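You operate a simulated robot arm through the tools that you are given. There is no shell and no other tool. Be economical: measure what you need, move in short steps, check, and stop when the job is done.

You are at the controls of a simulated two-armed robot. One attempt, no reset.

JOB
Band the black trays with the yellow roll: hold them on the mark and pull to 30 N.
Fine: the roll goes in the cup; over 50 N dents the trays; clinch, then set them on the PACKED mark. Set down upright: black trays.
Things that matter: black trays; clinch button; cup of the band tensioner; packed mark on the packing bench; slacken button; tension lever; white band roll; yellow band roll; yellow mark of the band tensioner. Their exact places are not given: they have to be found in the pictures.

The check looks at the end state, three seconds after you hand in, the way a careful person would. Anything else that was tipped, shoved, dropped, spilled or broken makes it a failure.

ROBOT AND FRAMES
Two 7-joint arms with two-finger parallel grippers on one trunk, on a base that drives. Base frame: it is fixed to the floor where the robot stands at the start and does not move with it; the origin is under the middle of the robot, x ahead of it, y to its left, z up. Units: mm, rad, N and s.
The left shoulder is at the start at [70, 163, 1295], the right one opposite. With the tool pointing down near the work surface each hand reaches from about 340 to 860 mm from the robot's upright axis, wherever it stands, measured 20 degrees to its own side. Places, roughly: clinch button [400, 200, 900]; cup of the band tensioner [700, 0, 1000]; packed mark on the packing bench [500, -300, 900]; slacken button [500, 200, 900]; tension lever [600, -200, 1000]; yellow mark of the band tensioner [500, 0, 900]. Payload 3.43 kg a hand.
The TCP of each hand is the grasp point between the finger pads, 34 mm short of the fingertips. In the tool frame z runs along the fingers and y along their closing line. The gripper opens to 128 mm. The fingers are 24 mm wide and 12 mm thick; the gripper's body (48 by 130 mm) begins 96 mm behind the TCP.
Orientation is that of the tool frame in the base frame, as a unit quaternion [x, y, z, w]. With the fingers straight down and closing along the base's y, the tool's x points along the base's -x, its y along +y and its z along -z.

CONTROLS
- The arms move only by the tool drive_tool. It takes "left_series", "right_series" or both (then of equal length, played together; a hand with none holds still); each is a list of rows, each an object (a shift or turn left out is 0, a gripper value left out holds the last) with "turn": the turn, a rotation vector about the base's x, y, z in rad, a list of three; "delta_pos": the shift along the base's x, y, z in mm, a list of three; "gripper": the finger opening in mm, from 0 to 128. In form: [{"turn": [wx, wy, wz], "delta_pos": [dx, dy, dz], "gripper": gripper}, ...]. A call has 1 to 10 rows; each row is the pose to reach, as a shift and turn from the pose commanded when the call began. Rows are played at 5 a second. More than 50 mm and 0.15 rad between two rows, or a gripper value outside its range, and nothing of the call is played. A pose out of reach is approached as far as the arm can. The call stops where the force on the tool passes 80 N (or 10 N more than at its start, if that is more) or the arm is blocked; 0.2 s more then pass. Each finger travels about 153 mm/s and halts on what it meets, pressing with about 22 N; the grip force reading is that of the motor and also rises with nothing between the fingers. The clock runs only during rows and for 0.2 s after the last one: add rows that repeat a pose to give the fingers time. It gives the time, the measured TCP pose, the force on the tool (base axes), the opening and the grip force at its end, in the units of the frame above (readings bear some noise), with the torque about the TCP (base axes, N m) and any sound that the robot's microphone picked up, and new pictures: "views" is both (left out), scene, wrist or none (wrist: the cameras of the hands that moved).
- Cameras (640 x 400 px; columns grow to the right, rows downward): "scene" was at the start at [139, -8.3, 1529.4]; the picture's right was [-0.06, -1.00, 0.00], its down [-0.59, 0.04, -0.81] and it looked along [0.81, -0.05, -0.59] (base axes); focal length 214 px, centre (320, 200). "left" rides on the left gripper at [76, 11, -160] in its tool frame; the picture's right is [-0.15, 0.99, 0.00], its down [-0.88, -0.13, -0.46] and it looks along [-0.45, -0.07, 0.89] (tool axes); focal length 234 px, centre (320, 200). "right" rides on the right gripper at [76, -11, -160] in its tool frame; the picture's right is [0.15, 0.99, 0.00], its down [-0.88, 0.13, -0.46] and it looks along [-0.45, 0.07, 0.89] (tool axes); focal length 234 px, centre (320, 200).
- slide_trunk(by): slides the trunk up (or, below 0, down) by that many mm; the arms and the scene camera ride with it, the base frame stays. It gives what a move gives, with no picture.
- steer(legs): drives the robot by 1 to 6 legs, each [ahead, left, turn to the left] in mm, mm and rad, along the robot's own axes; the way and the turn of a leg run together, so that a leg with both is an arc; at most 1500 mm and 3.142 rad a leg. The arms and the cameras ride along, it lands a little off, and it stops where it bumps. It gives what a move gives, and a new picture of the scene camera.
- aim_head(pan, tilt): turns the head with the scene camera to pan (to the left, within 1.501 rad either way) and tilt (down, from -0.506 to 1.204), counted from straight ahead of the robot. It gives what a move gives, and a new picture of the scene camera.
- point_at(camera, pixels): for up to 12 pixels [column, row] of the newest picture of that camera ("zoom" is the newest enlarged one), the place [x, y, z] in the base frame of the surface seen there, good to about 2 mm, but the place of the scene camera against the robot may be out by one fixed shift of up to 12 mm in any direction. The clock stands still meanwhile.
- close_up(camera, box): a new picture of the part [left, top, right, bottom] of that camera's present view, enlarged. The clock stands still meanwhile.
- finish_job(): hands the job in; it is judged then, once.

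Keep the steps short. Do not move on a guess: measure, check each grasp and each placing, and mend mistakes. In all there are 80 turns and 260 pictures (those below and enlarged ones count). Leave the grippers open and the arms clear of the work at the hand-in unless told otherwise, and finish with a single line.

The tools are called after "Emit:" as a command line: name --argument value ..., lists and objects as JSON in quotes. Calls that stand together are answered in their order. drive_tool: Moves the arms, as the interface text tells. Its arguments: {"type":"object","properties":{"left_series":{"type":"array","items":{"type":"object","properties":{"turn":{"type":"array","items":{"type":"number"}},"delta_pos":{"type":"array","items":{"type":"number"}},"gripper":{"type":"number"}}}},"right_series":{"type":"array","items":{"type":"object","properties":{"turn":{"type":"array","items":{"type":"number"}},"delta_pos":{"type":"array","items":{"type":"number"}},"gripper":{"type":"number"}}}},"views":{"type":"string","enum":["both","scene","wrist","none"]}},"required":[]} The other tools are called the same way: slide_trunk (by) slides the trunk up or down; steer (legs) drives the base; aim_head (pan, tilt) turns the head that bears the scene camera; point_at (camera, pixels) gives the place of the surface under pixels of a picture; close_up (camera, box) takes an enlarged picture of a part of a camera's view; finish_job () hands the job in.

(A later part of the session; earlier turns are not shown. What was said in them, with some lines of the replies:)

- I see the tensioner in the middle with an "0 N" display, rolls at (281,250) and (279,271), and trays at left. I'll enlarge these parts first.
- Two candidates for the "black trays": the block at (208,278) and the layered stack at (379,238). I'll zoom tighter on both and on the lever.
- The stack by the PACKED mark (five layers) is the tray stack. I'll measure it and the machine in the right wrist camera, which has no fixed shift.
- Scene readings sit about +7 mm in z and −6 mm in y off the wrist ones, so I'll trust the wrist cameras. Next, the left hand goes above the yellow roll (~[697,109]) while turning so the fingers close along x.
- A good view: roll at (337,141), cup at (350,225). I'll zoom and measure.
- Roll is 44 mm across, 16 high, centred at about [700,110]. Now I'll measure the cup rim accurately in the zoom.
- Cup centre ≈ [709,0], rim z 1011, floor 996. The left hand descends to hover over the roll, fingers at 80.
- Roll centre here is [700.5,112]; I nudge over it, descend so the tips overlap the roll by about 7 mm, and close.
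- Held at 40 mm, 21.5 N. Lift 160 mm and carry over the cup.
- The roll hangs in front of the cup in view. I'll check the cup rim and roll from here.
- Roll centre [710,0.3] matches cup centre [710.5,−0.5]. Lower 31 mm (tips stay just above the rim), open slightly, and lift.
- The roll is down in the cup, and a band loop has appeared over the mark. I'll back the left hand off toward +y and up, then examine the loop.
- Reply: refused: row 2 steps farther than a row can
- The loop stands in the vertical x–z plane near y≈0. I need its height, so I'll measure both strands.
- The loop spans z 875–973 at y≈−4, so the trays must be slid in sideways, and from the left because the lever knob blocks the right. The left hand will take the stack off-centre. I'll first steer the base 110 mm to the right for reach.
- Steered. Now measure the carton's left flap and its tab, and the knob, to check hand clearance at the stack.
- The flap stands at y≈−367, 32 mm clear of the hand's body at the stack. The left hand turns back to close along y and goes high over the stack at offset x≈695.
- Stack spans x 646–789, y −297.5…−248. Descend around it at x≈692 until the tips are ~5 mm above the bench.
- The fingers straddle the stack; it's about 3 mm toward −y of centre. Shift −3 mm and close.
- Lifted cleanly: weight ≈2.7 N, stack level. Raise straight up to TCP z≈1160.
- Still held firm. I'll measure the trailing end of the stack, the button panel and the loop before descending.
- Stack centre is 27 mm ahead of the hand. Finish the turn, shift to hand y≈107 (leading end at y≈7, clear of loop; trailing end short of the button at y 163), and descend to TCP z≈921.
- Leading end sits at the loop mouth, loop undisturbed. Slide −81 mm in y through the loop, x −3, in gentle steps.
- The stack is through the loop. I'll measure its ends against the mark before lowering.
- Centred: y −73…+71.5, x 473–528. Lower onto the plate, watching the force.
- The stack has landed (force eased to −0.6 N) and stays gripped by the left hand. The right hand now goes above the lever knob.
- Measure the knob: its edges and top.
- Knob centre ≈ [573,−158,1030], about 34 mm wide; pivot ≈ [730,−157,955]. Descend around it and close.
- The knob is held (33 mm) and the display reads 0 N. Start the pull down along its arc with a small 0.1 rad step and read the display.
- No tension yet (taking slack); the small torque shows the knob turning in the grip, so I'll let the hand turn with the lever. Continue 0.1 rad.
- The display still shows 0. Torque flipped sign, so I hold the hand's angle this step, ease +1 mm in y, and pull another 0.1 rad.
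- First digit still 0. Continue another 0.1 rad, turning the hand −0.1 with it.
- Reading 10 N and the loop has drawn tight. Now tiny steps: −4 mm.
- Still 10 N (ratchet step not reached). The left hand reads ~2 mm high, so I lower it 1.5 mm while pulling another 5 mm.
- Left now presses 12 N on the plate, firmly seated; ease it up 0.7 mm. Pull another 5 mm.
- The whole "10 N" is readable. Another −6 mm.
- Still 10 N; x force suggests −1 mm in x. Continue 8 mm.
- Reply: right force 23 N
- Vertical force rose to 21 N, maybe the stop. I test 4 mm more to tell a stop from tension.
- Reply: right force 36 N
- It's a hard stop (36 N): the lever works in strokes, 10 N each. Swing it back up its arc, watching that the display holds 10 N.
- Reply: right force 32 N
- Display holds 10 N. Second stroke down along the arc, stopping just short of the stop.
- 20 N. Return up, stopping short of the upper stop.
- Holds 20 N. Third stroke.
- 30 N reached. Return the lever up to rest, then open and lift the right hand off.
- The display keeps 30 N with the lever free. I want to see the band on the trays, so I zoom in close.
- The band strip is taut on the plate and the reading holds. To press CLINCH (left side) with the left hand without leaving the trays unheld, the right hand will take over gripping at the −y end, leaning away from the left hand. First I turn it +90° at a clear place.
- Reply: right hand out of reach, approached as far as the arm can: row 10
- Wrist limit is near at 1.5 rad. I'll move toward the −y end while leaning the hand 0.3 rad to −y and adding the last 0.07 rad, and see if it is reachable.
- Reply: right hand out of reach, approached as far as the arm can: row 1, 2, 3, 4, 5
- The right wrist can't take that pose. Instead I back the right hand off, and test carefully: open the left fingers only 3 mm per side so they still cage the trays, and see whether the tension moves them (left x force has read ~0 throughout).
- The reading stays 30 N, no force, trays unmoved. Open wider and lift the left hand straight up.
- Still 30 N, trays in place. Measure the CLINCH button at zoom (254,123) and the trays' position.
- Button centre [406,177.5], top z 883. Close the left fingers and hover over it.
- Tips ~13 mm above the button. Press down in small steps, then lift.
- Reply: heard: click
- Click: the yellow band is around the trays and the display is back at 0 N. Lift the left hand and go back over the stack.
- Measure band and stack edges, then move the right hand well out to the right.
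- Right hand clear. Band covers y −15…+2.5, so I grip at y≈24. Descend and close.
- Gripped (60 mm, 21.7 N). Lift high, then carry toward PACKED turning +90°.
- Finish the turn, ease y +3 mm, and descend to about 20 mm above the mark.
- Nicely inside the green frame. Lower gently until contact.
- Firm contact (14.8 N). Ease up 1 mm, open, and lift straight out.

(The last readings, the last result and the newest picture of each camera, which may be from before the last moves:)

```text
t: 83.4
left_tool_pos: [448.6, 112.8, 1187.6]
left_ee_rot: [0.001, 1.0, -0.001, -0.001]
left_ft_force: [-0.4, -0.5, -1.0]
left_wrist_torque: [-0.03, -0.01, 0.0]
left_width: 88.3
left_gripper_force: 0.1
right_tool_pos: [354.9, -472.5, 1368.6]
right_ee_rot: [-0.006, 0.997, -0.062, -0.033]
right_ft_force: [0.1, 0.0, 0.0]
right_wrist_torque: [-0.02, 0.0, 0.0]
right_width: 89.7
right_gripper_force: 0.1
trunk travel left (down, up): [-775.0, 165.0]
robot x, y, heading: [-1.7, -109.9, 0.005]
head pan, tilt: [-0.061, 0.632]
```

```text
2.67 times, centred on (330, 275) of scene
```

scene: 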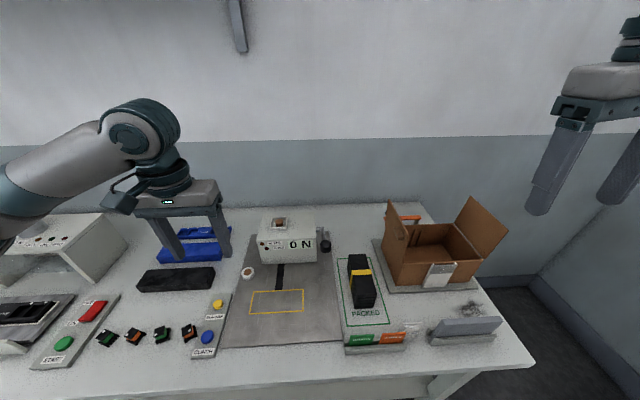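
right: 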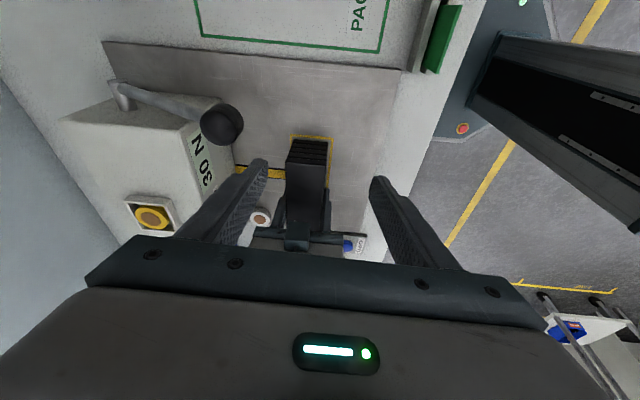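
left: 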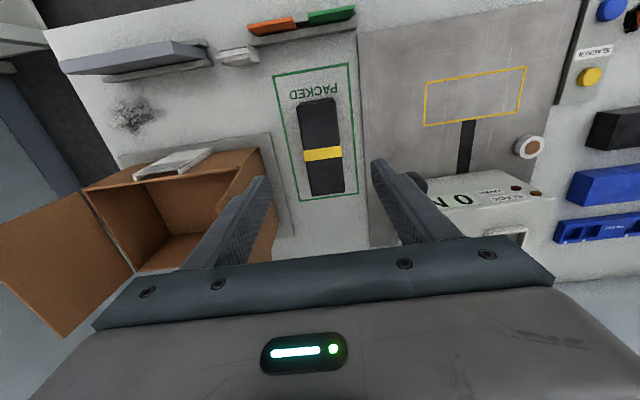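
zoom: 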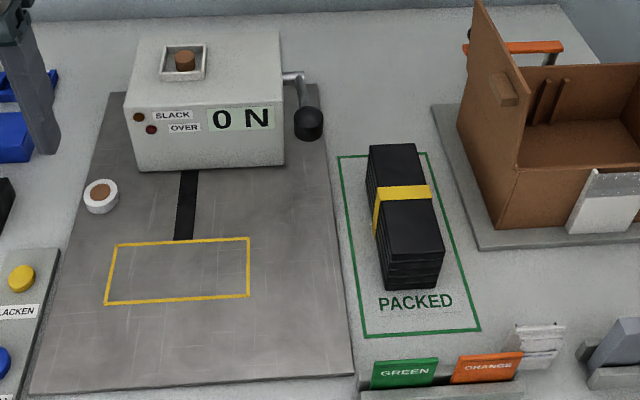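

The banded stack stands upright inside the PACKED frame with the yellow band on. The spent core is in the cup, the lever is at rest, the display reads 0 N, and everything else is undisturbed. Hands are open and clear, so I hand in.

Emit:
finish_job

```text
The job is handed in.
```

The black trays are banded with the yellow roll at 30 N, clinched, and standing upright on the PACKED mark; I let go of them briefly to press the clinch button, and they stayed in place with the display still at 30 N.
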